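You operate a simulated robot arm through the tools that you are given. There is no shell and no other tool.

The job below is to be done with a simulated robot arm. You get a single attempt, and the scene is never put back.

Task
Take the blue potato wedges box on the coffee end of the island and put it away on the socket worktop surface. Take the food caddy and leave it on the small board. Put the bag of trail mix with the latest date from the worktop over the dishwasher on the middle of the island. Take the plug and put it on the bench seat. Fetch the refill cup and set it on the upper shelf under the trolley worktop. Take the jar of chilli and leave it on the bin worktop. Open the dishwasher door. Any order will do. Set down upright: jar of chilli.

It is judged by the outcome, as a careful person would: the job done as asked, and still so three seconds after it is handed in. It fails if anything else is knocked over, pushed out of place, dropped, spilled or broken.

Robot
A 7-joint arm with a two-finger parallel gripper on a trunk, on a base that moves. Base frame: it is fixed to the floor where the robot stands at the start and does not move with it; the origin is under the middle of the robot, x ahead of it, y to its left, z up; the surface under the hand at the start is at about z = 0.8. Readings come in m, degrees, newtons and seconds.
It reaches about 0.966 m from its shoulder. Its first joint turns from -166.0 to 166.0 degrees. Places, roughly: bag of trail mix [0.25, 3, 1]; bench seat [-2, 1.5, 0.5]; bin worktop [0.6, -0.4, 0.9]; blue potato wedges box [0.75, 0.25, 1]; dishwasher door [0.3, 2.7, 0.5]; food caddy (15x15x12 cm) [0.4, 3.1, 1]; jar of chilli [0.75, 0.75, 0.75]; middle of the island [0.8, 0.5, 0.8]; plug (7x7x4 cm) [0.6, 2.7, 0.9]; refill cup [1, 1, 0.75]; small board (24x22x2 cm) [1, 0.9, 0.4]; socket worktop surface [2.6, -1.5, 0.9]; upper shelf under the trolley worktop [-0.3, -2.1, 0.5]. Payload 3.43 kg.
The tool frame sits at the grasp point between the pads (the TCP): z along the fingers, y along the line on which they close. The tips reach 0.03 m beyond it. The gripper opens to 0.094 m. The fingers are 0.028 m wide and 0.01 m thick; the gripper's body (0.05 by 0.096 m) begins 0.055 m behind the TCP.
Orientation is that of the tool frame in the base frame, as a unit quaternion [w, x, y, z]. With the fingers straight down and closing along the base's y, the tool's x points along the base's -x, its y along +y and its z along -z.

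Tools
- The arm moves only by the tool step_arm. Its argument "targets" is a list that holds one entry, the list of rows, each a list of 7 numbers: the shift along the tool's x, y, z in mm, then the turn, a rotation vector about the tool's x, y, z in degrees, then the gripper command, from -1 (fully open) to 1 (shut), values between in proportion. In form: [[[x, y, z, wx, wy, wz, grip], ...]]. A call has 1 to 20 rows; each row shifts and turns the commanded pose from where the row before left it, along the tool's axes as they then stand. A row lasts 0.2 s, in which the tool goes at most 0.05 m and 8.6 degrees; a call with a longer step from one row to the next is refused whole, and so is a gripper value outside its range. A pose out of reach is approached as far as the arm can. The call stops where the force on the tool passes 40 N (or 10 N more than at its start, if that is more) or the arm is blocked; 0.2 s more then pass. The fingers move at their own pace (about 0.045 m/s each) and stop on an object; they squeeze with about 42 N. The grip force told is the motor's: it shows also when the fingers shut on nothing. Time passes only in rows, and 0.2 s behind the last, so rows that do not move let the fingers close. It gives the time, the measured TCP pose, the force on the tool (base axes), the opening and the grip force at its end, in the units of the frame above (readings bear some noise), with the torque about the TCP (base axes, N m) and any sound that the robot's microphone picked up.
- Cameras (640 x 400 px; columns grow to the right, rows downward): "scene" is now at [0.5096, 0.2214, 1.18]; the picture's right is [0.07, -1.00, 0.00], its down [-0.57, -0.04, -0.82] and it looks along [0.82, 0.05, -0.57] (base axes); focal length 214 px, centre (320, 200). "wrist" rides on the gripper at [0.076, 0.014, -0.103] in the tool frame; the picture's right is [-0.18, 0.98, 0.00], its down [-0.75, -0.14, -0.64] and it looks along [-0.63, -0.12, 0.77] (tool axes); focal length 243 px, centre (320, 200). There is no depth. A picture from a camera that has moved, and an enlarged one, comes with that camera's place and axes in the base frame and with its lens.
- capture(camera): a new picture of that camera. It takes no simulated time.
- slide_trunk(by): slides the trunk up (or, below 0, down) by that many m; the arm and the scene camera ride with it, the base frame stays. It gives what a move gives, with no picture.
- roll_base(legs): drives the robot by 1 to 6 legs, each [ahead, left, turn to the left] in m, m and degrees, along the robot's own axes; the way and the turn of a leg run together, so that a leg with both is an arc; at most 1.5 m and 180 degrees a leg. The arm and the cameras ride along, it lands a little off, and it stops where it bumps. It gives what a move gives.
- turn_head(pan, tilt): turns the head with the scene camera to pan (to the left, within 103 degrees either way) and tilt (down, from -29 to 69), counted from straight ahead of the robot. It gives what a move gives.
- inspect(camera, box): a new picture of the part [left, top, right, bottom] of that camera's present view, enlarged. It takes no simulated time.
- hand_in(): hands the job in; it is judged then, once.

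Places have to be worked out from the pictures, the camera data and where the tool is seen. Open the gripper and draw the arm clear of the work before you hand the job in, unless the task says otherwise.

The tools are called after ">>>" by a JSON object that holds its "method" and its "body". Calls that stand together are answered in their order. step_arm: Moves the arm, as the interface text tells. Its arguments: {"type":"object","properties":{"targets":{"type":"array","items":{"type":"array","items":{"type":"array","items":{"type":"number"}}}}},"required":["targets"]} The other tools are called the same way: slide_trunk (by) moves the trunk up or down; roll_base (legs) drives the base; turn_head (pan, tilt) turns the head that bears the scene camera; capture (camera) takes a picture; inspect (camera, box) takes an enlarged picture of a part of a camera's view; hand_in () hands the job in.

At the start:

```text
clock: 0.0
tcp_pos: [0.6795, 0.1496, 1.2039]
tool_rot: [0.0, -0.001, 1.0, 0.0]
contact_force: [-0.3, -0.4, -0.3]
wrist_torque: [-0.01, 0.0, -0.02]
width: 0.0938
finger_force: 0.1
trunk travel left (down, up): [-0.275, 0.215]
robot x, y, heading: [-0.002, -0.0026, -0.0]
head pan, tilt (commanded): [3.8, 35.1]
```

scene: 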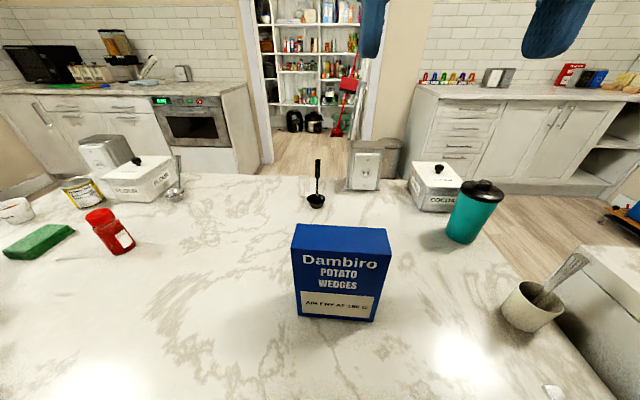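
wrist: 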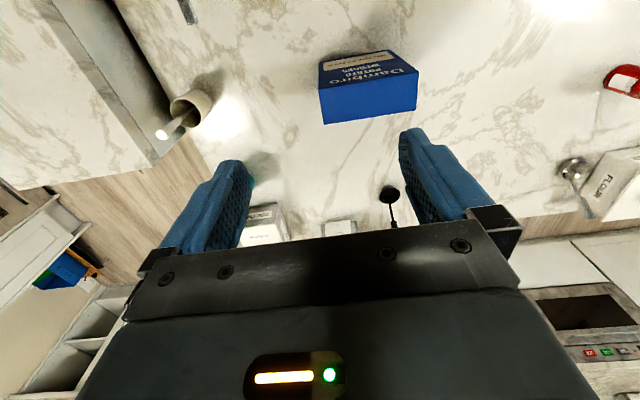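

I see the blue potato wedges box ahead on the island, with other items around. First I look around with the head to learn the layout before moving anything.

>>> {"method": "turn_head", "body": {"pan": 60, "tilt": 35}}

>>> {"method": "capture", "body": {"camera": "scene"}}

>>> {"method": "turn_head", "body": {"pan": 103, "tilt": 30}}

>>> {"method": "capture", "body": {"camera": "scene"}}

>>> {"method": "turn_head", "body": {"pan": -60, "tilt": 35}}

>>> {"method": "capture", "body": {"camera": "scene"}}

>>> {"method": "turn_head", "body": {"pan": -103, "tilt": 30}}

>>> {"method": "capture", "body": {"camera": "scene"}}

```text
clock: 1.2
tcp_pos: [0.6795, 0.1486, 1.2038]
tool_rot: [0.0, 0.001, 1.0, 0.001]
contact_force: [0.4, -0.2, -0.4]
wrist_torque: [-0.01, 0.0, 0.03]
width: 0.0942
finger_force: 0.0
trunk travel left (down, up): [-0.275, 0.215]
robot x, y, heading: [0.004, 0.0018, -0.2]
head pan, tilt (commanded): [60.0, 35.0]
```

```text
taken
camera scene: at [0.4658, 0.2917, 1.1801], right [0.87, -0.5, 0.0], down [-0.29, -0.5, -0.82], along [0.41, 0.71, -0.57], focal length 214 px, centre (320, 200)
```

scene: 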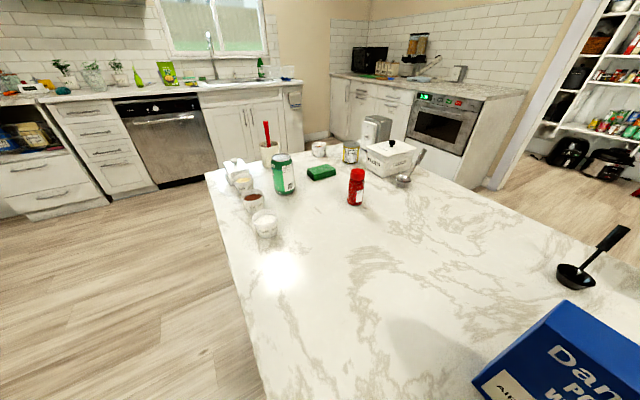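

```text
clock: 2.4
tcp_pos: [0.6799, 0.1481, 1.2048]
tool_rot: [0.0, 0.0, 1.0, 0.001]
contact_force: [0.2, -0.5, -1.2]
wrist_torque: [-0.01, -0.05, 0.01]
width: 0.094
finger_force: 0.1
trunk travel left (down, up): [-0.275, 0.215]
robot x, y, heading: [-0.0011, -0.0009, 0.1]
head pan, tilt (commanded): [103.0, 30.0]
```

```text
taken
camera scene: at [0.4014, 0.3036, 1.1879], right [0.97, 0.22, 0.0], down [0.11, -0.49, -0.87], along [-0.19, 0.84, -0.5], focal length 214 px, centre (320, 200)
```

scene: 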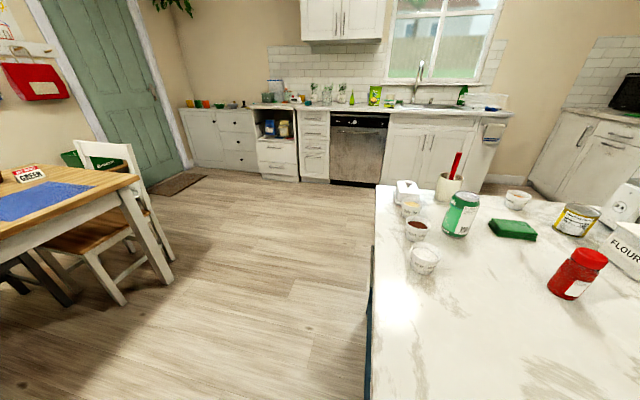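

```text
clock: 4.8
tcp_pos: [0.679, 0.1485, 1.2034]
tool_rot: [0.0, 0.0, 1.0, -0.001]
contact_force: [-0.2, 0.5, 0.1]
wrist_torque: [0.03, 0.03, 0.02]
width: 0.0939
finger_force: 0.2
trunk travel left (down, up): [-0.275, 0.215]
robot x, y, heading: [-0.0018, 0.0019, 0.3]
head pan, tilt (commanded): [-60.0, 35.0]
```

```text
taken
camera scene: at [0.4658, 0.1393, 1.1801], right [-0.87, -0.5, 0.0], down [-0.29, 0.5, -0.82], along [0.41, -0.71, -0.57], focal length 214 px, centre (320, 200)
```

scene: 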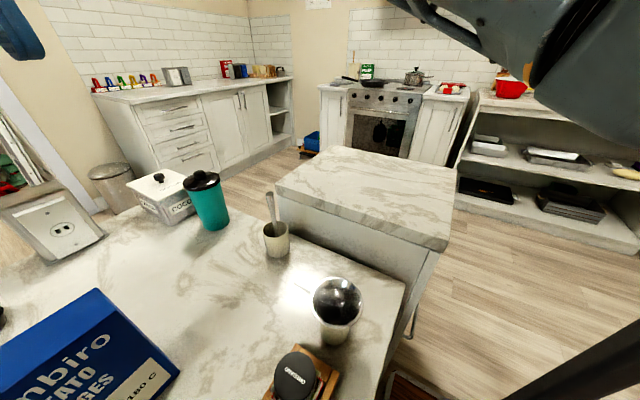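

```text
clock: 6.0
tcp_pos: [0.6799, 0.148, 1.2025]
tool_rot: [0.0, -0.001, 1.0, -0.001]
contact_force: [0.6, 0.1, 0.0]
wrist_torque: [-0.01, -0.01, 0.02]
width: 0.0939
finger_force: 0.0
trunk travel left (down, up): [-0.275, 0.215]
robot x, y, heading: [0.0006, -0.0014, 0.1]
head pan, tilt (commanded): [-103.0, 30.0]
```

```text
taken
camera scene: at [0.4014, 0.1274, 1.1879], right [-0.97, 0.22, 0.0], down [0.11, 0.49, -0.87], along [-0.19, -0.84, -0.5], focal length 214 px, centre (320, 200)
```

scene: 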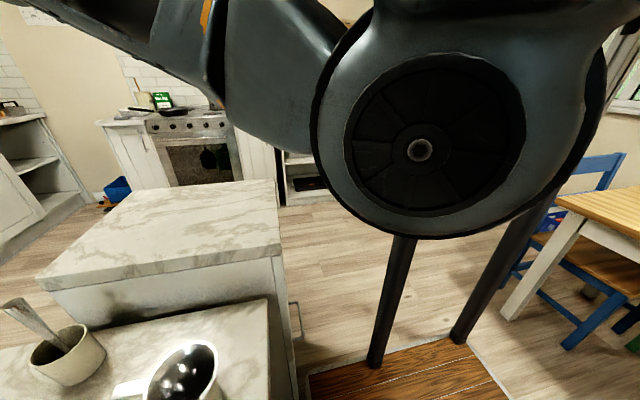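

The view shows the island in front, the dishwasher to the left back, the trolley shelf to the right rear. I look closer at the left end of the island and the dishwasher worktop to tell items apart.

>>> {"method": "turn_head", "body": {"pan": 60, "tilt": 30}}

>>> {"method": "inspect", "body": {"camera": "scene", "box": [200, 100, 460, 262]}}

>>> {"method": "inspect", "body": {"camera": "scene", "box": [0, 20, 320, 220]}}

>>> {"method": "turn_head", "body": {"pan": 90, "tilt": 20}}

>>> {"method": "inspect", "body": {"camera": "scene", "box": [160, 100, 480, 300]}}

>>> {"method": "inspect", "body": {"camera": "scene", "box": [240, 100, 400, 200]}}

```text
clock: 8.4
tcp_pos: [0.6795, 0.1495, 1.2033]
tool_rot: [0.001, 0.0, 1.0, 0.0]
contact_force: [0.5, 0.2, 0.4]
wrist_torque: [0.0, 0.02, 0.01]
width: 0.0937
finger_force: 0.1
trunk travel left (down, up): [-0.275, 0.215]
robot x, y, heading: [-0.0012, 0.0015, -0.0]
head pan, tilt (commanded): [60.0, 30.0]
```

```text
2.46 times, centred on (330, 181) of scene
camera zoom: at [0.467, 0.2938, 1.1879], right [0.87, -0.5, 0.0], down [-0.25, -0.43, -0.87], along [0.43, 0.75, -0.5], focal length 528 px, centre (295, 247)
```

zoom: 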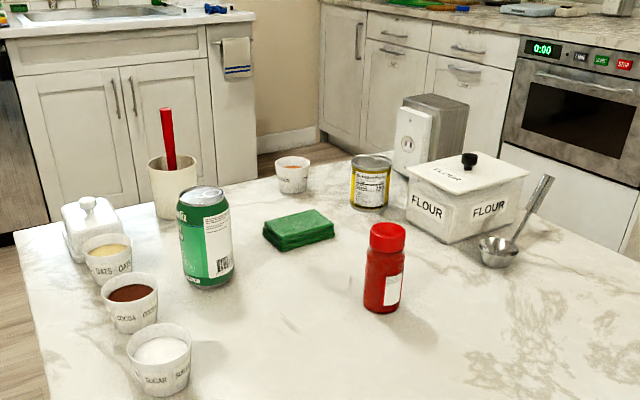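

```text
2.00 times, centred on (160, 120) of scene
camera zoom: at [0.467, 0.2938, 1.1879], right [0.87, -0.5, 0.0], down [-0.25, -0.43, -0.87], along [0.43, 0.75, -0.5], focal length 429 px, centre (640, 360)
```

zoom: 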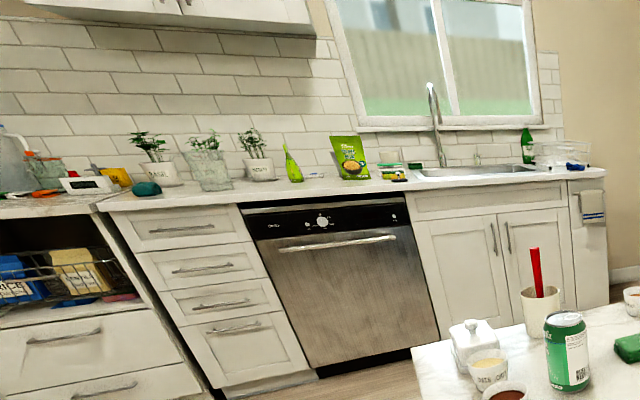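

```text
clock: 9.4
tcp_pos: [0.681, 0.1488, 1.2044]
tool_rot: [0.0, 0.0, 1.0, 0.001]
contact_force: [-0.2, -0.1, 0.2]
wrist_torque: [-0.02, -0.03, -0.01]
width: 0.0936
finger_force: 0.1
trunk travel left (down, up): [-0.275, 0.215]
robot x, y, heading: [-0.0011, -0.0016, -0.1]
head pan, tilt (commanded): [90.0, 20.0]
```

```text
2.00 times, centred on (320, 200) of scene
camera zoom: at [0.4218, 0.3086, 1.2039], right [1.0, 0.0, 0.0], down [0.0, -0.34, -0.94], along [0.0, 0.94, -0.34], focal length 429 px, centre (320, 200)
```

zoom: 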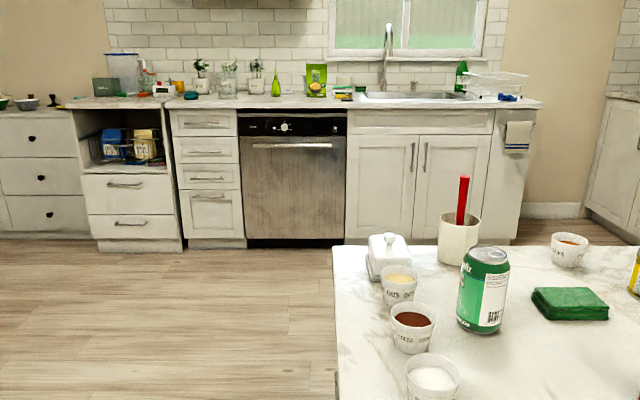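

```text
4.00 times, centred on (320, 150) of scene
camera zoom: at [0.4218, 0.3086, 1.2039], right [1.0, 0.0, 0.0], down [0.0, -0.34, -0.94], along [0.0, 0.94, -0.34], focal length 858 px, centre (320, 400)
```

zoom: 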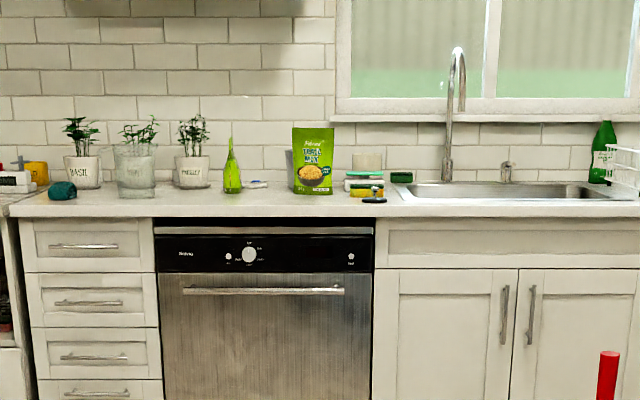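

The red jar and the cups need their labels read. I zoom further on those and on the can.

>>> {"method": "turn_head", "body": {"pan": 60, "tilt": 35}}

>>> {"method": "inspect", "body": {"camera": "scene", "box": [310, 130, 420, 199]}}

>>> {"method": "inspect", "body": {"camera": "scene", "box": [210, 130, 320, 199]}}

>>> {"method": "inspect", "body": {"camera": "scene", "box": [330, 160, 390, 210]}}

>>> {"method": "inspect", "body": {"camera": "scene", "box": [220, 150, 310, 240]}}

```text
clock: 10.3
tcp_pos: [0.6791, 0.1478, 1.2031]
tool_rot: [-0.001, 0.0, 1.0, 0.0]
contact_force: [0.3, 0.2, -0.1]
wrist_torque: [0.0, -0.01, -0.01]
width: 0.0943
finger_force: 0.1
trunk travel left (down, up): [-0.275, 0.215]
robot x, y, heading: [0.0028, -0.0015, -0.1]
head pan, tilt (commanded): [60.0, 35.0]
```

```text
5.80 times, centred on (365, 164) of scene
camera zoom: at [0.4657, 0.2918, 1.1801], right [0.87, -0.5, 0.0], down [-0.29, -0.5, -0.82], along [0.41, 0.71, -0.57], focal length 1243 px, centre (59, 406)
```

zoom: 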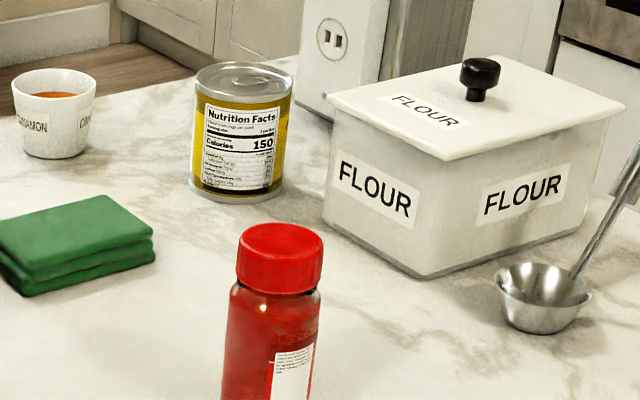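

```text
5.80 times, centred on (265, 164) of scene
camera zoom: at [0.4657, 0.2918, 1.1801], right [0.87, -0.5, 0.0], down [-0.29, -0.5, -0.82], along [0.41, 0.71, -0.57], focal length 1243 px, centre (639, 406)
```

zoom: 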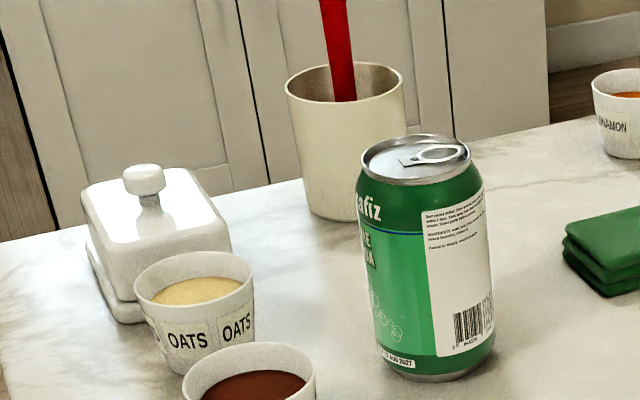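

```text
8.00 times, centred on (360, 185) of scene
camera zoom: at [0.4657, 0.2918, 1.1801], right [0.87, -0.5, 0.0], down [-0.29, -0.5, -0.82], along [0.41, 0.71, -0.57], focal length 1716 px, centre (0, 320)
```

zoom: 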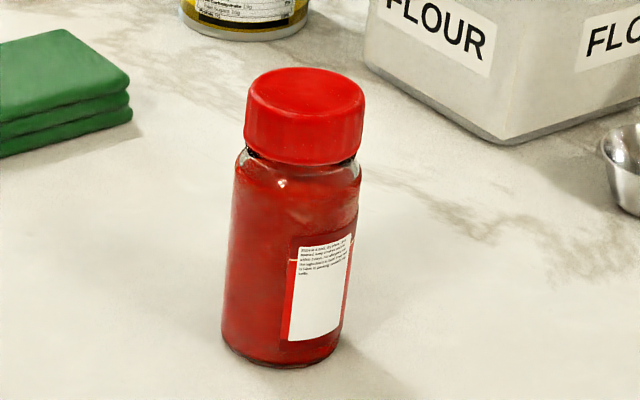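

```text
4.44 times, centred on (265, 195) of scene
camera zoom: at [0.4657, 0.2918, 1.1801], right [0.87, -0.5, 0.0], down [-0.29, -0.5, -0.82], along [0.41, 0.71, -0.57], focal length 953 px, centre (564, 222)
```

zoom: 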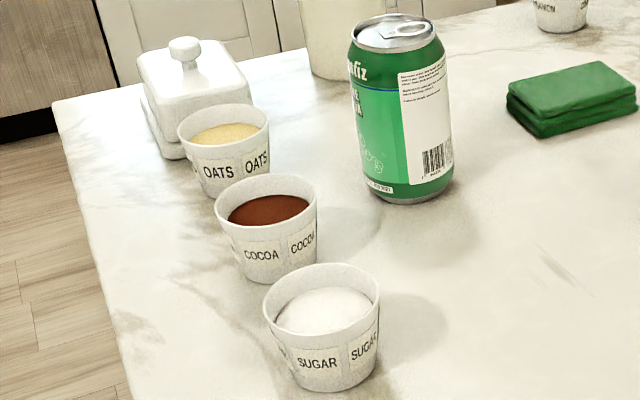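

The cups read OATS, COCOA, SUGAR and CINNAMON; the red jar shows only its back label. Next I look at the right side: bin worktop, socket worktop and trolley.

>>> {"method": "turn_head", "body": {"pan": -35, "tilt": 25}}

>>> {"method": "capture", "body": {"camera": "scene"}}

>>> {"method": "inspect", "body": {"camera": "scene", "box": [100, 40, 360, 202]}}

>>> {"method": "turn_head", "body": {"pan": -75, "tilt": 30}}

>>> {"method": "capture", "body": {"camera": "scene"}}

>>> {"method": "inspect", "body": {"camera": "scene", "box": [200, 40, 520, 240]}}

```text
clock: 12.1
tcp_pos: [0.6804, 0.1493, 1.2037]
tool_rot: [0.0, 0.0, 1.0, 0.001]
contact_force: [0.3, -0.8, -0.2]
wrist_torque: [0.02, -0.02, 0.0]
width: 0.0941
finger_force: 0.1
trunk travel left (down, up): [-0.275, 0.215]
robot x, y, heading: [-0.0019, 0.0009, 0.1]
head pan, tilt (commanded): [-35.0, 25.0]
```

```text
taken
camera scene: at [0.4972, 0.1627, 1.1959], right [-0.57, -0.82, 0.0], down [-0.35, 0.24, -0.91], along [0.74, -0.52, -0.42], focal length 214 px, centre (320, 200)
```

scene: 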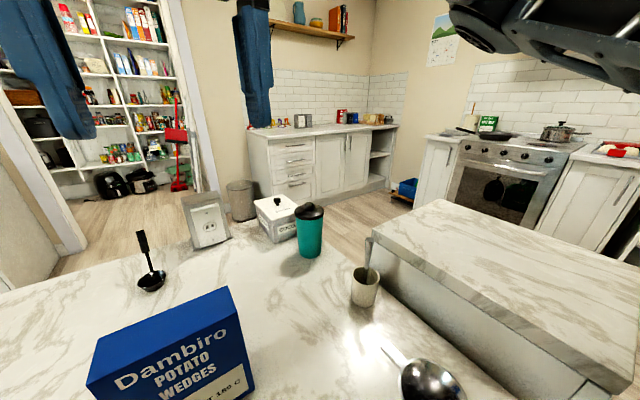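

```text
2.46 times, centred on (230, 121) of scene
camera zoom: at [0.4972, 0.1627, 1.1959], right [-0.57, -0.82, 0.0], down [-0.35, 0.24, -0.91], along [0.74, -0.52, -0.42], focal length 528 px, centre (542, 394)
```

zoom: 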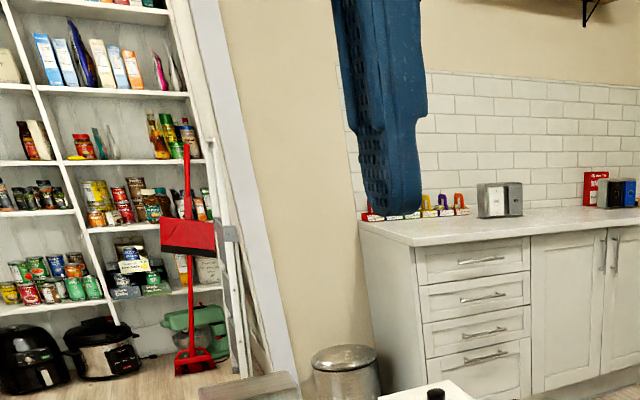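

```text
clock: 13.1
tcp_pos: [0.6796, 0.1476, 1.2027]
tool_rot: [0.001, 0.001, 1.0, 0.0]
contact_force: [0.4, -0.2, 0.8]
wrist_torque: [0.02, -0.01, -0.01]
width: 0.0938
finger_force: 0.1
trunk travel left (down, up): [-0.275, 0.215]
robot x, y, heading: [-0.0003, -0.0013, -0.1]
head pan, tilt (commanded): [-75.0, 30.0]
```

```text
taken
camera scene: at [0.4452, 0.1282, 1.1879], right [-0.97, -0.26, 0.0], down [-0.13, 0.48, -0.87], along [0.22, -0.84, -0.5], focal length 214 px, centre (320, 200)
```

scene: 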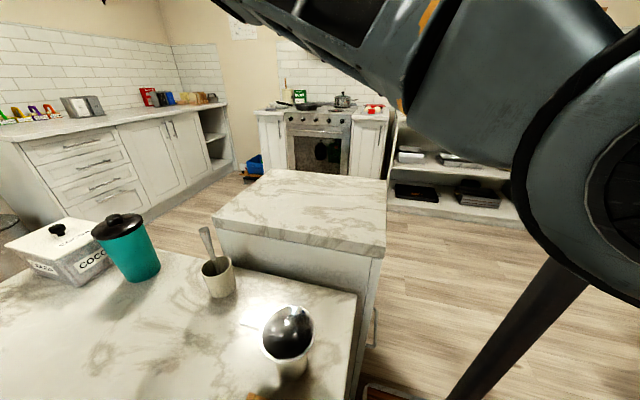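

```text
2.00 times, centred on (360, 140) of scene
camera zoom: at [0.4452, 0.1282, 1.1879], right [-0.97, -0.26, 0.0], down [-0.13, 0.48, -0.87], along [0.22, -0.84, -0.5], focal length 429 px, centre (240, 320)
```

zoom: 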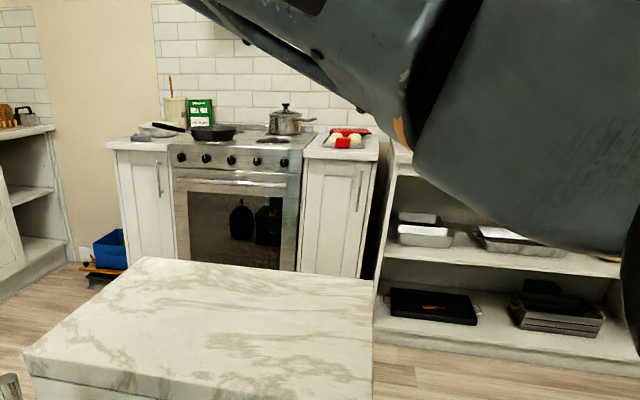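

The bin worktop is clear and the trolley shelf holds some trays. Now I study the blue box closely to locate its corners before grasping.

>>> {"method": "turn_head", "body": {"pan": 0, "tilt": 45}}

>>> {"method": "capture", "body": {"camera": "scene"}}

>>> {"method": "inspect", "body": {"camera": "scene", "box": [250, 140, 410, 260]}}

>>> {"method": "capture", "body": {"camera": "wrist"}}

```text
clock: 14.6
tcp_pos: [0.6799, 0.1473, 1.2036]
tool_rot: [0.0, 0.0, 1.0, 0.0]
contact_force: [0.9, -0.7, 0.5]
wrist_torque: [-0.01, 0.03, 0.0]
width: 0.094
finger_force: 0.1
trunk travel left (down, up): [-0.275, 0.215]
robot x, y, heading: [-0.0002, -0.0004, -0.0]
head pan, tilt (commanded): [0.0, 45.0]
```

```text
taken
camera scene: at [0.503, 0.2154, 1.1653], right [0.0, -1.0, 0.0], down [-0.71, 0.0, -0.71], along [0.71, 0.0, -0.71], focal length 214 px, centre (320, 200)
```

scene: 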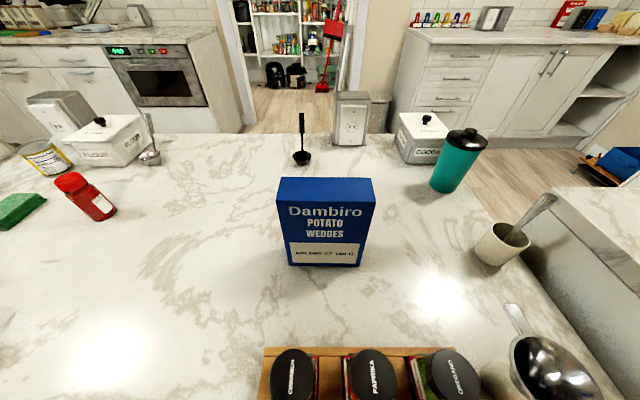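

```text
3.33 times, centred on (330, 200) of scene
camera zoom: at [0.503, 0.2154, 1.1653], right [0.0, -1.0, 0.0], down [-0.71, 0.0, -0.71], along [0.71, 0.0, -0.71], focal length 715 px, centre (287, 200)
```

zoom: 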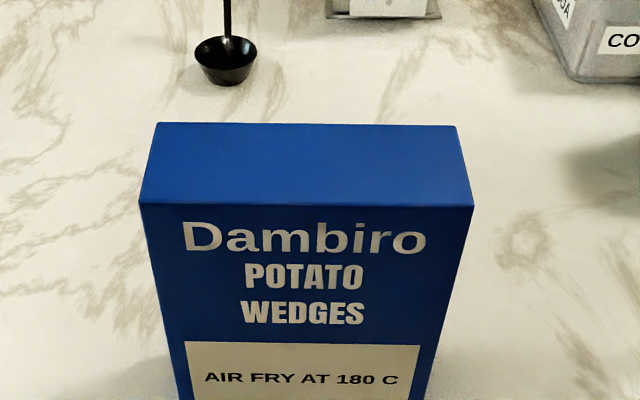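

```text
taken
camera wrist: at [0.603, 0.1629, 1.3062], right [0.18, 0.98, 0.0], down [0.75, -0.14, 0.64], along [0.63, -0.12, -0.77], focal length 243 px, centre (320, 200)
```

wrist: 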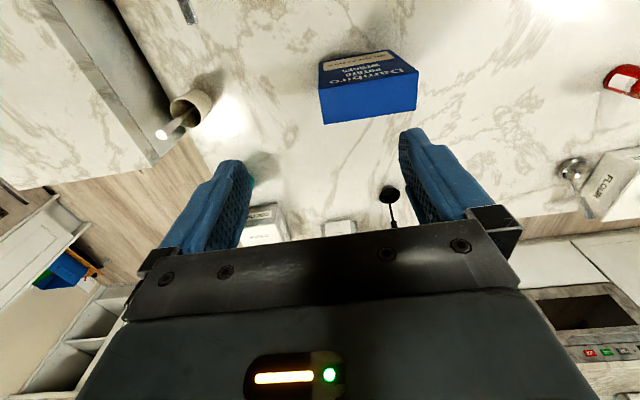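

The box stands at about x 0.70–0.75, y 0.14–0.27, top z≈0.965. Before moving the base I check the robot's own footprint and clearances by looking down on both sides.

>>> {"method": "turn_head", "body": {"pan": 103, "tilt": 65}}

>>> {"method": "capture", "body": {"camera": "scene"}}

>>> {"method": "turn_head", "body": {"pan": -103, "tilt": 65}}

>>> {"method": "capture", "body": {"camera": "scene"}}

>>> {"method": "turn_head", "body": {"pan": 0, "tilt": 69}}

>>> {"method": "capture", "body": {"camera": "scene"}}

```text
clock: 16.4
tcp_pos: [0.6794, 0.1493, 1.2045]
tool_rot: [0.0, 0.0, 1.0, 0.0]
contact_force: [-0.2, 0.1, -1.0]
wrist_torque: [0.0, 0.02, 0.04]
width: 0.0939
finger_force: 0.0
trunk travel left (down, up): [-0.275, 0.215]
robot x, y, heading: [0.0004, -0.0009, -0.1]
head pan, tilt (commanded): [103.0, 65.0]
```

```text
taken
camera scene: at [0.4081, 0.2747, 1.1403], right [0.97, 0.22, 0.0], down [0.2, -0.88, -0.42], along [-0.09, 0.41, -0.91], focal length 214 px, centre (320, 200)
```

scene: 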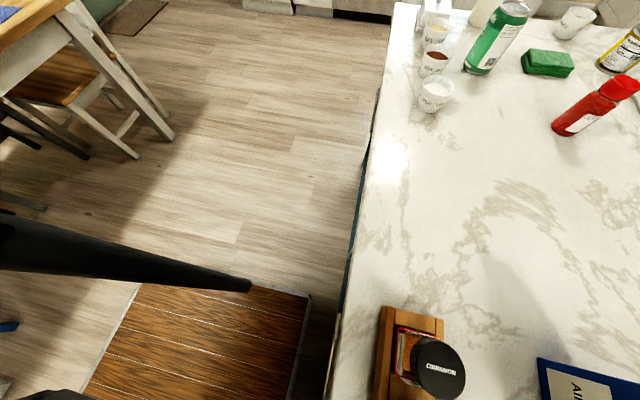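

```text
clock: 19.4
tcp_pos: [0.6786, 0.1492, 1.2033]
tool_rot: [-0.001, 0.0, 1.0, 0.001]
contact_force: [-0.6, 0.0, 0.2]
wrist_torque: [-0.02, 0.02, 0.0]
width: 0.0937
finger_force: 0.1
trunk travel left (down, up): [-0.275, 0.215]
robot x, y, heading: [-0.0008, 0.0006, -0.2]
head pan, tilt (commanded): [-103.0, 65.0]
```

```text
taken
camera scene: at [0.4081, 0.1564, 1.1403], right [-0.97, 0.22, 0.0], down [0.2, 0.88, -0.42], along [-0.1, -0.41, -0.91], focal length 214 px, centre (320, 200)
```

scene: 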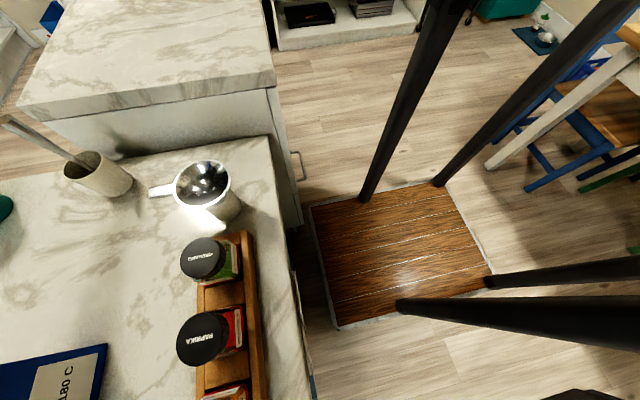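

```text
clock: 21.2
tcp_pos: [0.6808, 0.1489, 1.204]
tool_rot: [0.001, 0.0, 1.0, -0.001]
contact_force: [-0.3, -1.1, 0.1]
wrist_torque: [0.01, 0.02, 0.01]
width: 0.0941
finger_force: 0.1
trunk travel left (down, up): [-0.275, 0.215]
robot x, y, heading: [-0.0025, 0.0, 0.0]
head pan, tilt (commanded): [0.0, 68.8]
```

```text
taken
camera scene: at [0.4776, 0.2155, 1.1364], right [0.0, -1.0, 0.0], down [-0.93, 0.0, -0.36], along [0.36, 0.0, -0.93], focal length 214 px, centre (320, 200)
```

scene: 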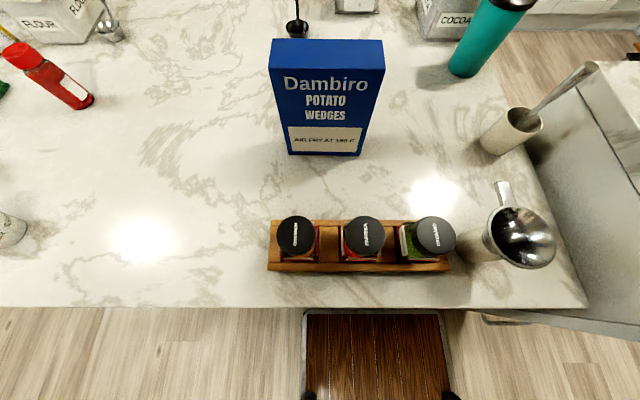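

My base deck is about x −0.33…0.37, y ±0.27, and the island edge is at x≈0.444. I now rotate the hand by 90° so that the fingers close along the base x axis, the box's thin side.

>>> {"method": "step_arm", "body": {"targets": [[[0, 0, 0, 0, 0, 8.2, -1], [0, 0, 0, 0, 0, 8.2, -1], [0, 0, 0, 0, 0, 8.2, -1], [0, 0, 0, 0, 0, 8.2, -1], [0, 0, 0, 0, 0, 8.2, -1], [0, 0, 0, 0, 0, 8.2, -1], [0, 0, 0, 0, 0, 8.2, -1], [0, 0, 0, 0, 0, 8.2, -1], [0, 0, 0, 0, 0, 8.2, -1], [0, 0, 0, 0, 0, 8.2, -1], [0, 0, 0, 0, 0, 8, -1]]]}}

>>> {"method": "capture", "body": {"camera": "wrist"}}

```text
clock: 23.6
tcp_pos: [0.6785, 0.1488, 1.2033]
tool_rot: [0.0, 0.708, 0.706, -0.001]
contact_force: [0.8, -0.1, -1.2]
wrist_torque: [-0.05, 0.02, 0.0]
width: 0.0938
finger_force: 0.3
trunk travel left (down, up): [-0.275, 0.215]
robot x, y, heading: [-0.0012, -0.0007, -0.3]
head pan, tilt (commanded): [0.0, 68.8]
```

```text
taken
camera wrist: at [0.6939, 0.2249, 1.3055], right [0.98, -0.19, 0.0], down [-0.14, -0.75, 0.64], along [-0.12, -0.63, -0.77], focal length 243 px, centre (320, 200)
```

wrist: 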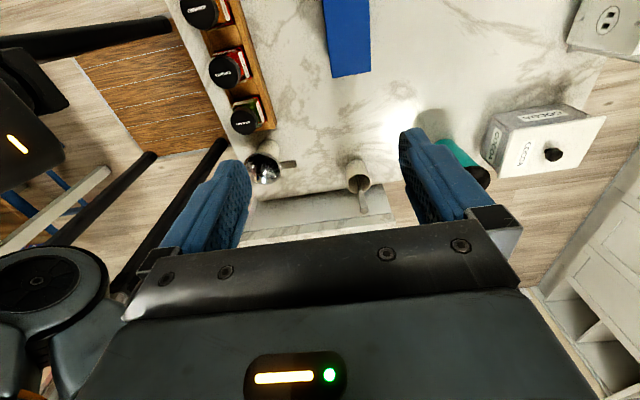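

The hand is now turned with fingers closing along x. I shift over the box centre (0.725, 0.208) and descend to just above it, then check.

>>> {"method": "step_arm", "body": {"targets": [[[30, 23, 0, 0, 0, 0, -1], [29, 23, 0, 0, 0, 0, -1], [0, 0, 50, 0, 0, 0, -1], [0, 0, 50, 0, 0, 0, -1], [0, 0, 50, 0, 0, 0, -1], [0, 0, 38, 0, 0, 0, -1]]]}}

>>> {"method": "capture", "body": {"camera": "wrist"}}

>>> {"method": "capture", "body": {"camera": "scene"}}

```text
clock: 25.0
tcp_pos: [0.7267, 0.2096, 1.0168]
tool_rot: [0.0, 0.707, 0.707, 0.0]
contact_force: [-0.3, 0.6, -0.1]
wrist_torque: [0.02, 0.01, -0.02]
width: 0.0939
finger_force: 0.1
trunk travel left (down, up): [-0.275, 0.215]
robot x, y, heading: [-0.0016, -0.0035, 0.1]
head pan, tilt (commanded): [0.0, 68.8]
```

```text
taken
camera wrist: at [0.7397, 0.2861, 1.1191], right [0.98, -0.18, 0.0], down [-0.14, -0.75, 0.64], along [-0.12, -0.63, -0.77], focal length 243 px, centre (320, 200)
```

wrist: 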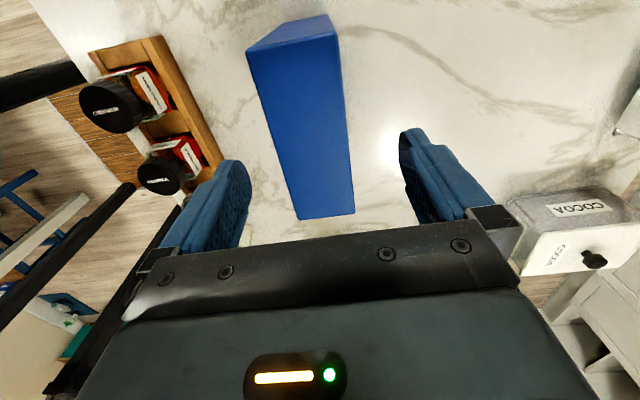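

```text
taken
camera scene: at [0.4776, 0.2153, 1.1365], right [0.0, -1.0, 0.0], down [-0.93, 0.0, -0.36], along [0.36, 0.0, -0.93], focal length 214 px, centre (320, 200)
```

scene: 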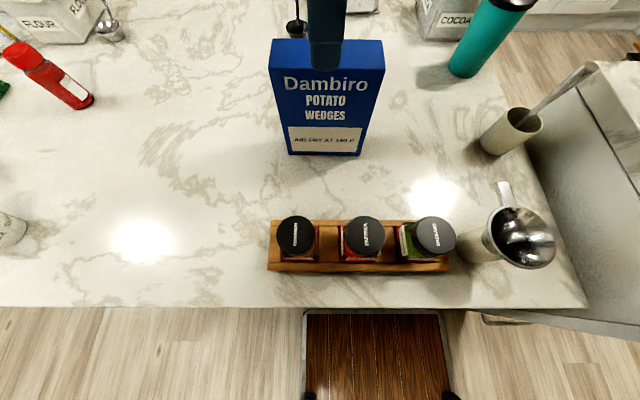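

The box top is centred between the fingers (x≈0.70–0.75). I descend the last 92 mm and close.

>>> {"method": "step_arm", "body": {"targets": [[[0, -3, 40, 0, 0, 0, -1], [0, 0, 40, 0, 0, 0, -1], [0, 0, 12, 0, 0, 0, -1], [0, 0, 0, 0, 0, 0, 1], [0, 0, 0, 0, 0, 0, 1], [0, 0, 0, 0, 0, 0, 1], [0, 0, 0, 0, 0, 0, 1]]]}}

>>> {"method": "capture", "body": {"camera": "wrist"}}

```text
clock: 26.0
tcp_pos: [0.7159, 0.2109, 0.9145]
tool_rot: [-0.02, 0.709, 0.705, -0.003]
contact_force: [5.3, -15.4, 72.1]
wrist_torque: [-1.37, -2.49, -0.66]
width: 0.064
finger_force: 5.9
trunk travel left (down, up): [-0.275, 0.215]
robot x, y, heading: [-0.0002, -0.0023, -0.1]
head pan, tilt (commanded): [0.0, 68.8]
stopped in row 5: the force on the tool passed its limit at 41 N (the readings are from after the stop); the commanded pose is now the measured one
```

```text
taken
camera wrist: at [0.7338, 0.285, 1.0188], right [0.98, -0.19, -0.04], down [-0.12, -0.77, 0.63], along [-0.15, -0.61, -0.78], focal length 243 px, centre (320, 200)
```

wrist: 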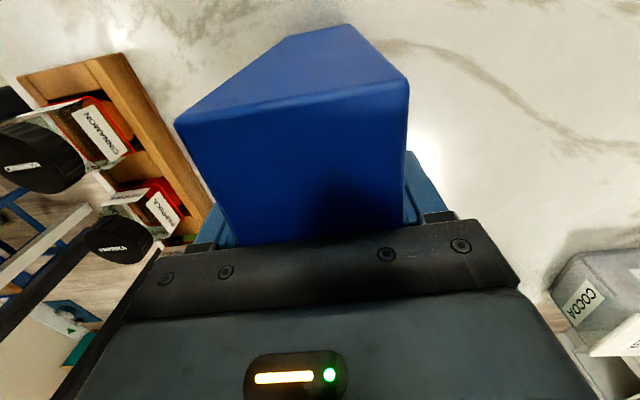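

The palm pressed down on the box top as the fingers closed. I open, back up 15 mm to relieve the contact, and check the pose.

>>> {"method": "step_arm", "body": {"targets": [[[0, 0, -8, 0, 0, 0, -1], [0, 0, -10, 0, 0, 0, -1], [0, 0, 0, 0, 0, 0, -1]]]}}

>>> {"method": "capture", "body": {"camera": "wrist"}}

>>> {"method": "capture", "body": {"camera": "scene"}}

```text
clock: 26.8
tcp_pos: [0.7172, 0.2111, 0.9317]
tool_rot: [-0.018, 0.709, 0.705, -0.003]
contact_force: [0.0, -1.1, 0.5]
wrist_torque: [-0.01, -0.01, 0.0]
width: 0.0937
finger_force: 0.1
trunk travel left (down, up): [-0.275, 0.215]
robot x, y, heading: [-0.0012, 0.0045, 0.0]
head pan, tilt (commanded): [0.0, 68.8]
```

```text
taken
camera wrist: at [0.7351, 0.2848, 1.0356], right [0.98, -0.19, -0.04], down [-0.13, -0.77, 0.63], along [-0.15, -0.61, -0.78], focal length 243 px, centre (320, 200)
```

wrist: 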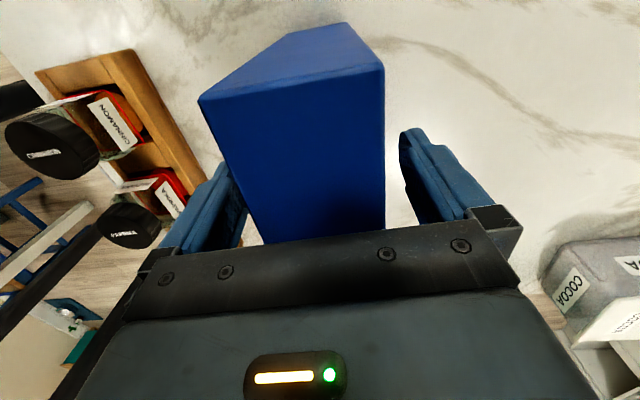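

```text
taken
camera scene: at [0.4776, 0.2154, 1.1362], right [0.0, -1.0, 0.0], down [-0.93, 0.0, -0.36], along [0.36, 0.0, -0.93], focal length 214 px, centre (320, 200)
```

scene: 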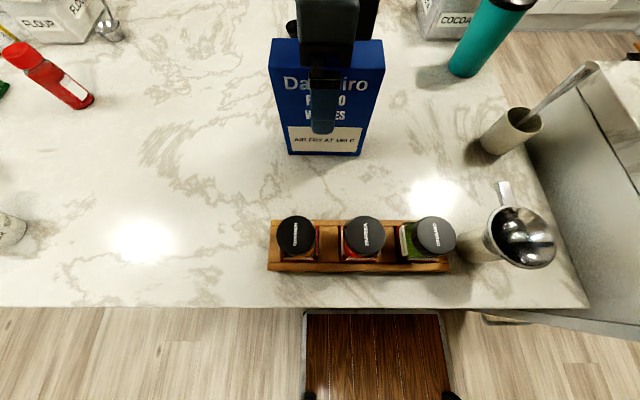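

The box is unmoved, top z≈0.967. I level the hand, centre it at x≈0.721, keep z≈0.933 and close the fingers without further descent.

>>> {"method": "step_arm", "body": {"targets": [[[0, 4, -2, -1.7, -1.2, -0.3, -1], [0, 0, 0, 0, 0, 0, -1], [0, 0, 0, 0, 0, 0, -0.3]]]}}

>>> {"method": "step_arm", "body": {"targets": [[[0, 0, 0, 0, 0, 0, 0.2], [0, 0, 0, 0, 0, 0, 0.6], [0, 0, 0, 0, 0, 0, 1], [0, 0, 0, 0, 0, 0, 1], [0, 0, 0, 0, 0, 0, 1], [0, 0, 0, 0, 0, 0, 1]]]}}

>>> {"method": "capture", "body": {"camera": "wrist"}}

```text
clock: 27.6
tcp_pos: [0.7155, 0.2131, 0.9228]
tool_rot: [-0.018, 0.708, 0.706, -0.008]
contact_force: [1.0, 0.5, -0.1]
wrist_torque: [0.0, 0.0, 0.02]
width: 0.0612
finger_force: 0.1
trunk travel left (down, up): [-0.275, 0.215]
robot x, y, heading: [-0.0006, -0.0046, 0.0]
head pan, tilt (commanded): [0.0, 68.8]
```

```text
clock: 29.0
tcp_pos: [0.7147, 0.2136, 0.9229]
tool_rot: [-0.015, 0.706, 0.707, -0.009]
contact_force: [11.7, -1.4, 23.0]
wrist_torque: [0.15, -2.07, -0.11]
width: 0.0547
finger_force: 41.6
trunk travel left (down, up): [-0.275, 0.215]
robot x, y, heading: [0.0028, 0.0001, 0.2]
head pan, tilt (commanded): [0.0, 68.8]
```

```text
taken
camera wrist: at [0.7315, 0.2886, 1.0251], right [0.98, -0.18, -0.04], down [-0.12, -0.76, 0.64], along [-0.14, -0.62, -0.77], focal length 243 px, centre (320, 200)
```

wrist: 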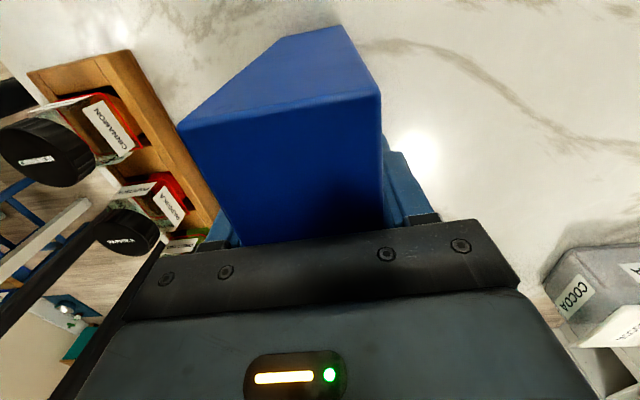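

The box is gripped (width 55 mm, 42 N). The hand still sits tilted ~2°, perhaps near a joint limit; I lift straight up and check.

>>> {"method": "step_arm", "body": {"targets": [[[0, 0, -20, 0, 0, 0, 1], [0, 0, -30, 0, 0, 0, 1], [0, 0, -40, 0, 0, 0, 1], [0, 0, -40, 0, 0, 0, 1], [0, 0, -40, 0, 0, 0, 1], [0, 0, -40, 0, 0, 0, 1], [0, 0, 0, 0, 0, 0, 1]]]}}

>>> {"method": "turn_head", "body": {"pan": 0, "tilt": 35}}

>>> {"method": "capture", "body": {"camera": "scene"}}

>>> {"method": "capture", "body": {"camera": "wrist"}}

```text
clock: 30.6
tcp_pos: [0.7217, 0.2118, 1.1465]
tool_rot: [-0.001, 0.707, 0.707, -0.001]
contact_force: [1.1, 0.2, -3.2]
wrist_torque: [0.04, -0.03, 0.01]
width: 0.0542
finger_force: 42.1
trunk travel left (down, up): [-0.275, 0.215]
robot x, y, heading: [0.0015, -0.0033, 0.0]
head pan, tilt (commanded): [0.0, 68.8]
```

```text
clock: 31.6
tcp_pos: [0.7222, 0.2123, 1.1463]
tool_rot: [-0.001, 0.707, 0.707, -0.001]
contact_force: [-0.2, -0.4, -1.7]
wrist_torque: [0.05, 0.0, 0.01]
width: 0.0542
finger_force: 41.9
trunk travel left (down, up): [-0.275, 0.215]
robot x, y, heading: [0.002, -0.0006, 0.3]
head pan, tilt (commanded): [0.0, 35.0]
```

```text
taken
camera scene: at [0.5099, 0.2153, 1.18], right [0.0, -1.0, 0.0], down [-0.57, 0.0, -0.82], along [0.82, 0.0, -0.57], focal length 214 px, centre (320, 200)
```

scene: 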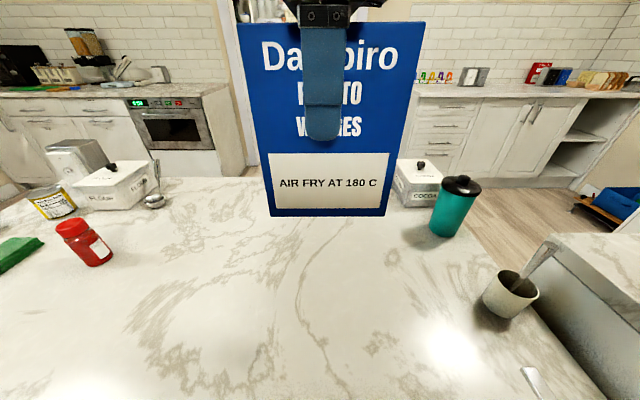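

```text
taken
camera wrist: at [0.7359, 0.2889, 1.2482], right [0.98, -0.18, 0.0], down [-0.14, -0.75, 0.64], along [-0.12, -0.63, -0.77], focal length 243 px, centre (320, 200)
```

wrist: 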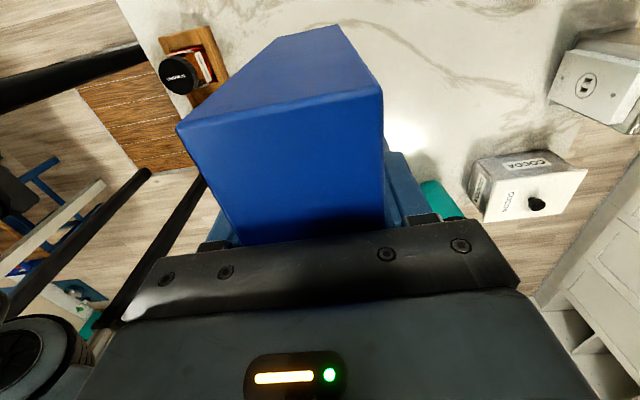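

The box is lifted level and secure (TCP z 1.146). I raise it a bit more, then back the base off and roll right past the bin worktop.

>>> {"method": "step_arm", "body": {"targets": [[[0, 0, -40, 0, 0, 0, 1], [0, -40, -20, 0, 0, 0, 1], [0, -40, 0, 0, 0, 0, 1], [0, -40, 0, 0, 0, 0, 1], [0, 0, 0, 0, 0, 0, 1]]]}}

>>> {"method": "roll_base", "body": {"legs": [[-0.18, 0, 0], [0, -1.2, 0]]}}

>>> {"method": "turn_head", "body": {"pan": -10, "tilt": 30}}

>>> {"method": "capture", "body": {"camera": "scene"}}

```text
clock: 32.8
tcp_pos: [0.6576, 0.1757, 1.1985]
tool_rot: [-0.026, 0.702, 0.711, -0.007]
contact_force: [-0.4, -0.5, -3.3]
wrist_torque: [0.0, -0.02, -0.02]
width: 0.0542
finger_force: 41.5
out of reach, approached as far as the arm can: row 3, 4
trunk travel left (down, up): [-0.275, 0.215]
robot x, y, heading: [0.0004, -0.0027, 0.2]
head pan, tilt (commanded): [0.0, 35.0]
```

```text
clock: 39.9
tcp_pos: [0.4728, -1.0138, 1.2003]
tool_rot: [-0.027, 0.709, 0.705, -0.002]
contact_force: [0.0, 0.7, -1.9]
wrist_torque: [0.04, 0.01, 0.0]
width: 0.0538
finger_force: 41.6
trunk travel left (down, up): [-0.275, 0.215]
robot x, y, heading: [-0.187, -1.1818, -0.8]
head pan, tilt (commanded): [0.0, 35.0]
```

```text
clock: 40.6
tcp_pos: [0.4729, -1.0153, 1.1987]
tool_rot: [-0.031, 0.708, 0.705, -0.004]
contact_force: [-0.5, 0.0, -2.7]
wrist_torque: [-0.02, 0.0, 0.01]
width: 0.0541
finger_force: 41.8
trunk travel left (down, up): [-0.275, 0.215]
robot x, y, heading: [-0.1844, -1.1786, -1.0]
head pan, tilt (commanded): [-10.0, 30.0]
```

```text
taken
camera scene: at [0.3251, -0.9861, 1.1878], right [-0.19, -0.98, 0.0], down [-0.49, 0.09, -0.87], along [0.85, -0.16, -0.5], focal length 214 px, centre (320, 200)
```

scene: 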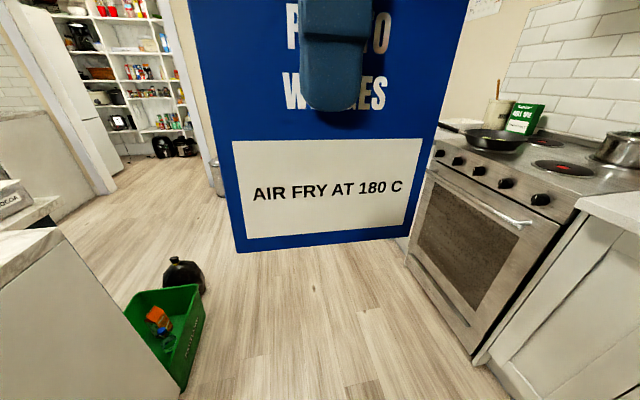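

I'm past the bin block; a green crate sits left of my path at about (1.05, −0.45) and the stove front is at y≈−1.8, so y≈−1.18 is clear. I roll forward 1.4 m toward the socket worktop.

>>> {"method": "roll_base", "body": {"legs": [[1.4, 0, 1]]}}

>>> {"method": "turn_head", "body": {"pan": -40, "tilt": 30}}

>>> {"method": "capture", "body": {"camera": "scene"}}

>>> {"method": "turn_head", "body": {"pan": 35, "tilt": 30}}

>>> {"method": "capture", "body": {"camera": "scene"}}

```text
clock: 47.6
tcp_pos: [1.8786, -1.0055, 1.1991]
tool_rot: [-0.031, 0.7, 0.713, -0.004]
contact_force: [0.8, -0.2, -2.4]
wrist_torque: [-0.02, -0.04, -0.02]
width: 0.0537
finger_force: 41.6
trunk travel left (down, up): [-0.275, 0.215]
robot x, y, heading: [1.223, -1.1858, 0.3]
head pan, tilt (commanded): [-10.0, 30.0]
```

```text
clock: 48.6
tcp_pos: [1.8788, -1.0058, 1.1988]
tool_rot: [-0.032, 0.7, 0.713, -0.004]
contact_force: [-0.6, 0.2, -2.2]
wrist_torque: [-0.01, -0.02, -0.01]
width: 0.054
finger_force: 42.4
trunk travel left (down, up): [-0.275, 0.215]
robot x, y, heading: [1.225, -1.1832, 0.3]
head pan, tilt (commanded): [-40.0, 30.0]
```

```text
taken
camera scene: at [1.7116, -1.0228, 1.1879], right [-0.64, -0.77, 0.0], down [-0.39, 0.32, -0.87], along [0.67, -0.55, -0.5], focal length 214 px, centre (320, 200)
```

scene: 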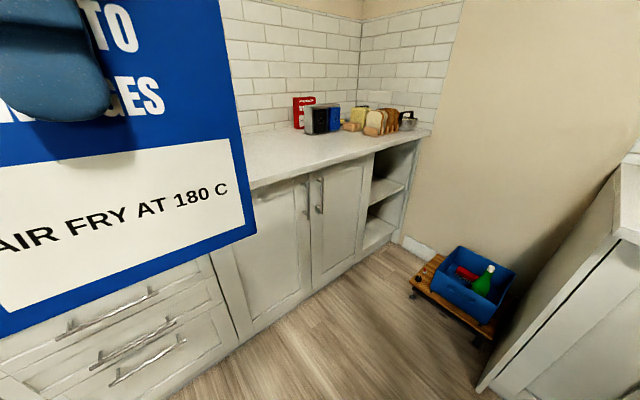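

```text
clock: 50.1
tcp_pos: [1.8782, -1.007, 1.1985]
tool_rot: [-0.032, 0.7, 0.713, -0.004]
contact_force: [-0.1, -0.7, -3.0]
wrist_torque: [0.03, -0.02, 0.01]
width: 0.054
finger_force: 42.3
trunk travel left (down, up): [-0.275, 0.215]
robot x, y, heading: [1.22, -1.1856, 0.4]
head pan, tilt (commanded): [35.0, 30.0]
```

```text
taken
camera scene: at [1.7155, -0.9129, 1.1879], right [0.58, -0.82, 0.0], down [-0.41, -0.29, -0.87], along [0.71, 0.5, -0.5], focal length 214 px, centre (320, 200)
```

scene: 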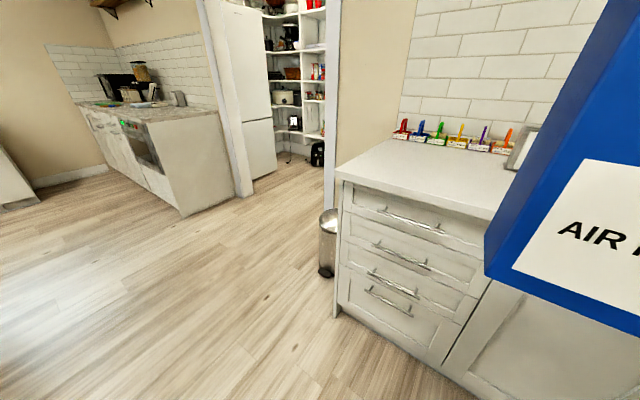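

The worktop front edge is at x≈2.28, and the area around (2.5, −1.35) is free between the socket box (y≈−1.07) and the red packet (y≈−1.88). I move in closer and push the hand forward again to restore its level pose.

>>> {"method": "roll_base", "body": {"legs": [[0.5, -0.15, -0.3]]}}

>>> {"method": "step_arm", "body": {"targets": [[[0, 40, 0, 0, 0, 0, 1], [0, 30, 0, 0, 0, 0, 1], [0, 0, 0, 0, 0, 0, 1]]]}}

>>> {"method": "turn_head", "body": {"pan": 0, "tilt": 45}}

>>> {"method": "capture", "body": {"camera": "scene"}}

>>> {"method": "capture", "body": {"camera": "wrist"}}

```text
clock: 53.1
tcp_pos: [2.385, -1.1536, 1.1988]
tool_rot: [-0.032, 0.702, 0.711, -0.004]
contact_force: [0.0, 0.1, -2.1]
wrist_torque: [-0.03, 0.02, -0.02]
width: 0.0542
finger_force: 41.9
trunk travel left (down, up): [-0.275, 0.215]
robot x, y, heading: [1.7248, -1.3276, 0.1]
head pan, tilt (commanded): [35.0, 30.0]
```

```text
clock: 53.9
tcp_pos: [2.4541, -1.1537, 1.1944]
tool_rot: [-0.031, 0.703, 0.711, -0.004]
contact_force: [-0.1, 0.0, -2.6]
wrist_torque: [0.03, 0.0, -0.02]
width: 0.054
finger_force: 41.7
trunk travel left (down, up): [-0.275, 0.215]
robot x, y, heading: [1.7262, -1.327, 0.3]
head pan, tilt (commanded): [35.0, 30.0]
```

```text
clock: 54.9
tcp_pos: [2.4553, -1.1531, 1.1949]
tool_rot: [-0.031, 0.702, 0.711, -0.004]
contact_force: [0.6, 0.5, -3.2]
wrist_torque: [0.01, -0.01, -0.02]
width: 0.0538
finger_force: 42.1
trunk travel left (down, up): [-0.275, 0.215]
robot x, y, heading: [1.7274, -1.3301, -0.0]
head pan, tilt (commanded): [0.0, 45.0]
```

```text
taken
camera scene: at [2.2287, -1.1124, 1.1653], right [0.0, -1.0, 0.0], down [-0.71, 0.0, -0.71], along [0.71, 0.0, -0.71], focal length 214 px, centre (320, 200)
```

scene: 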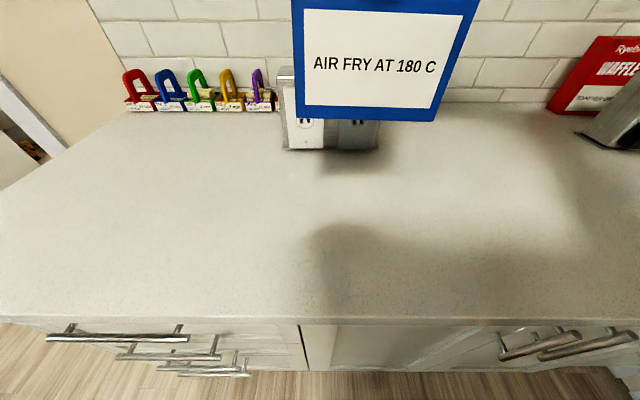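

```text
taken
camera wrist: at [2.4731, -1.0802, 1.2994], right [0.98, -0.17, -0.06], down [-0.1, -0.78, 0.62], along [-0.15, -0.6, -0.78], focal length 243 px, centre (320, 200)
```

wrist: 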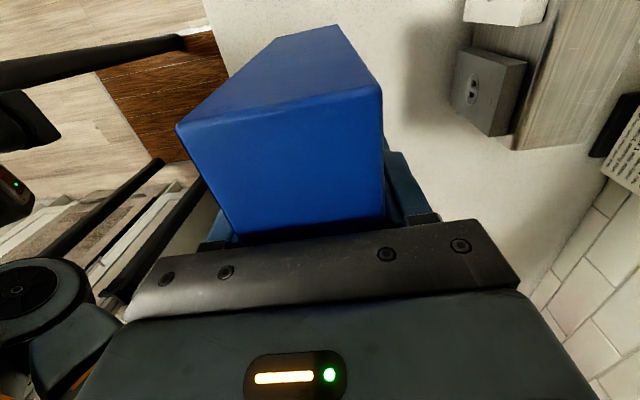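

The hand is over the worktop; a grey socket block stands behind at about (2.75, −1.1). I level the hand and shift to about (2.50, −1.32).

>>> {"method": "step_arm", "body": {"targets": [[[0, 0, 0, -0.9, -1.7, 0.7, 1], [-45, 10, 0, 0, 0, 0, 1], [-45, 10, 0, 0, 0, 0, 1], [-45, 15, 0, 0, 0, 0, 1], [-35, 15, 0, 0, 0, 0, 1], [0, 0, 40, 0, 0, 0, 1], [0, 0, 40, 0, 0, 0, 1], [0, 0, 0, 0, 0, 0, 1], [0, 0, 0, 0, 0, 0, 1]]]}}

>>> {"method": "capture", "body": {"camera": "scene"}}

```text
clock: 56.9
tcp_pos: [2.5003, -1.321, 1.1115]
tool_rot: [-0.016, 0.708, 0.706, -0.008]
contact_force: [-0.8, 0.4, -2.4]
wrist_torque: [0.02, -0.02, -0.01]
width: 0.054
finger_force: 41.6
trunk travel left (down, up): [-0.275, 0.215]
robot x, y, heading: [1.7286, -1.328, 0.0]
head pan, tilt (commanded): [0.0, 45.0]
```

```text
taken
camera scene: at [2.2287, -1.1126, 1.1653], right [0.0, -1.0, 0.0], down [-0.71, 0.0, -0.71], along [0.71, 0.0, -0.71], focal length 214 px, centre (320, 200)
```

scene: 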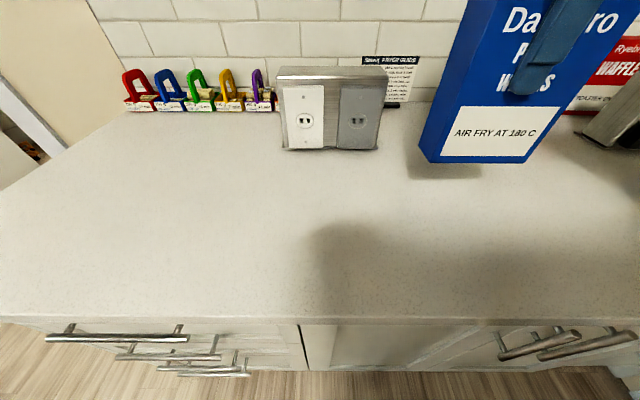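

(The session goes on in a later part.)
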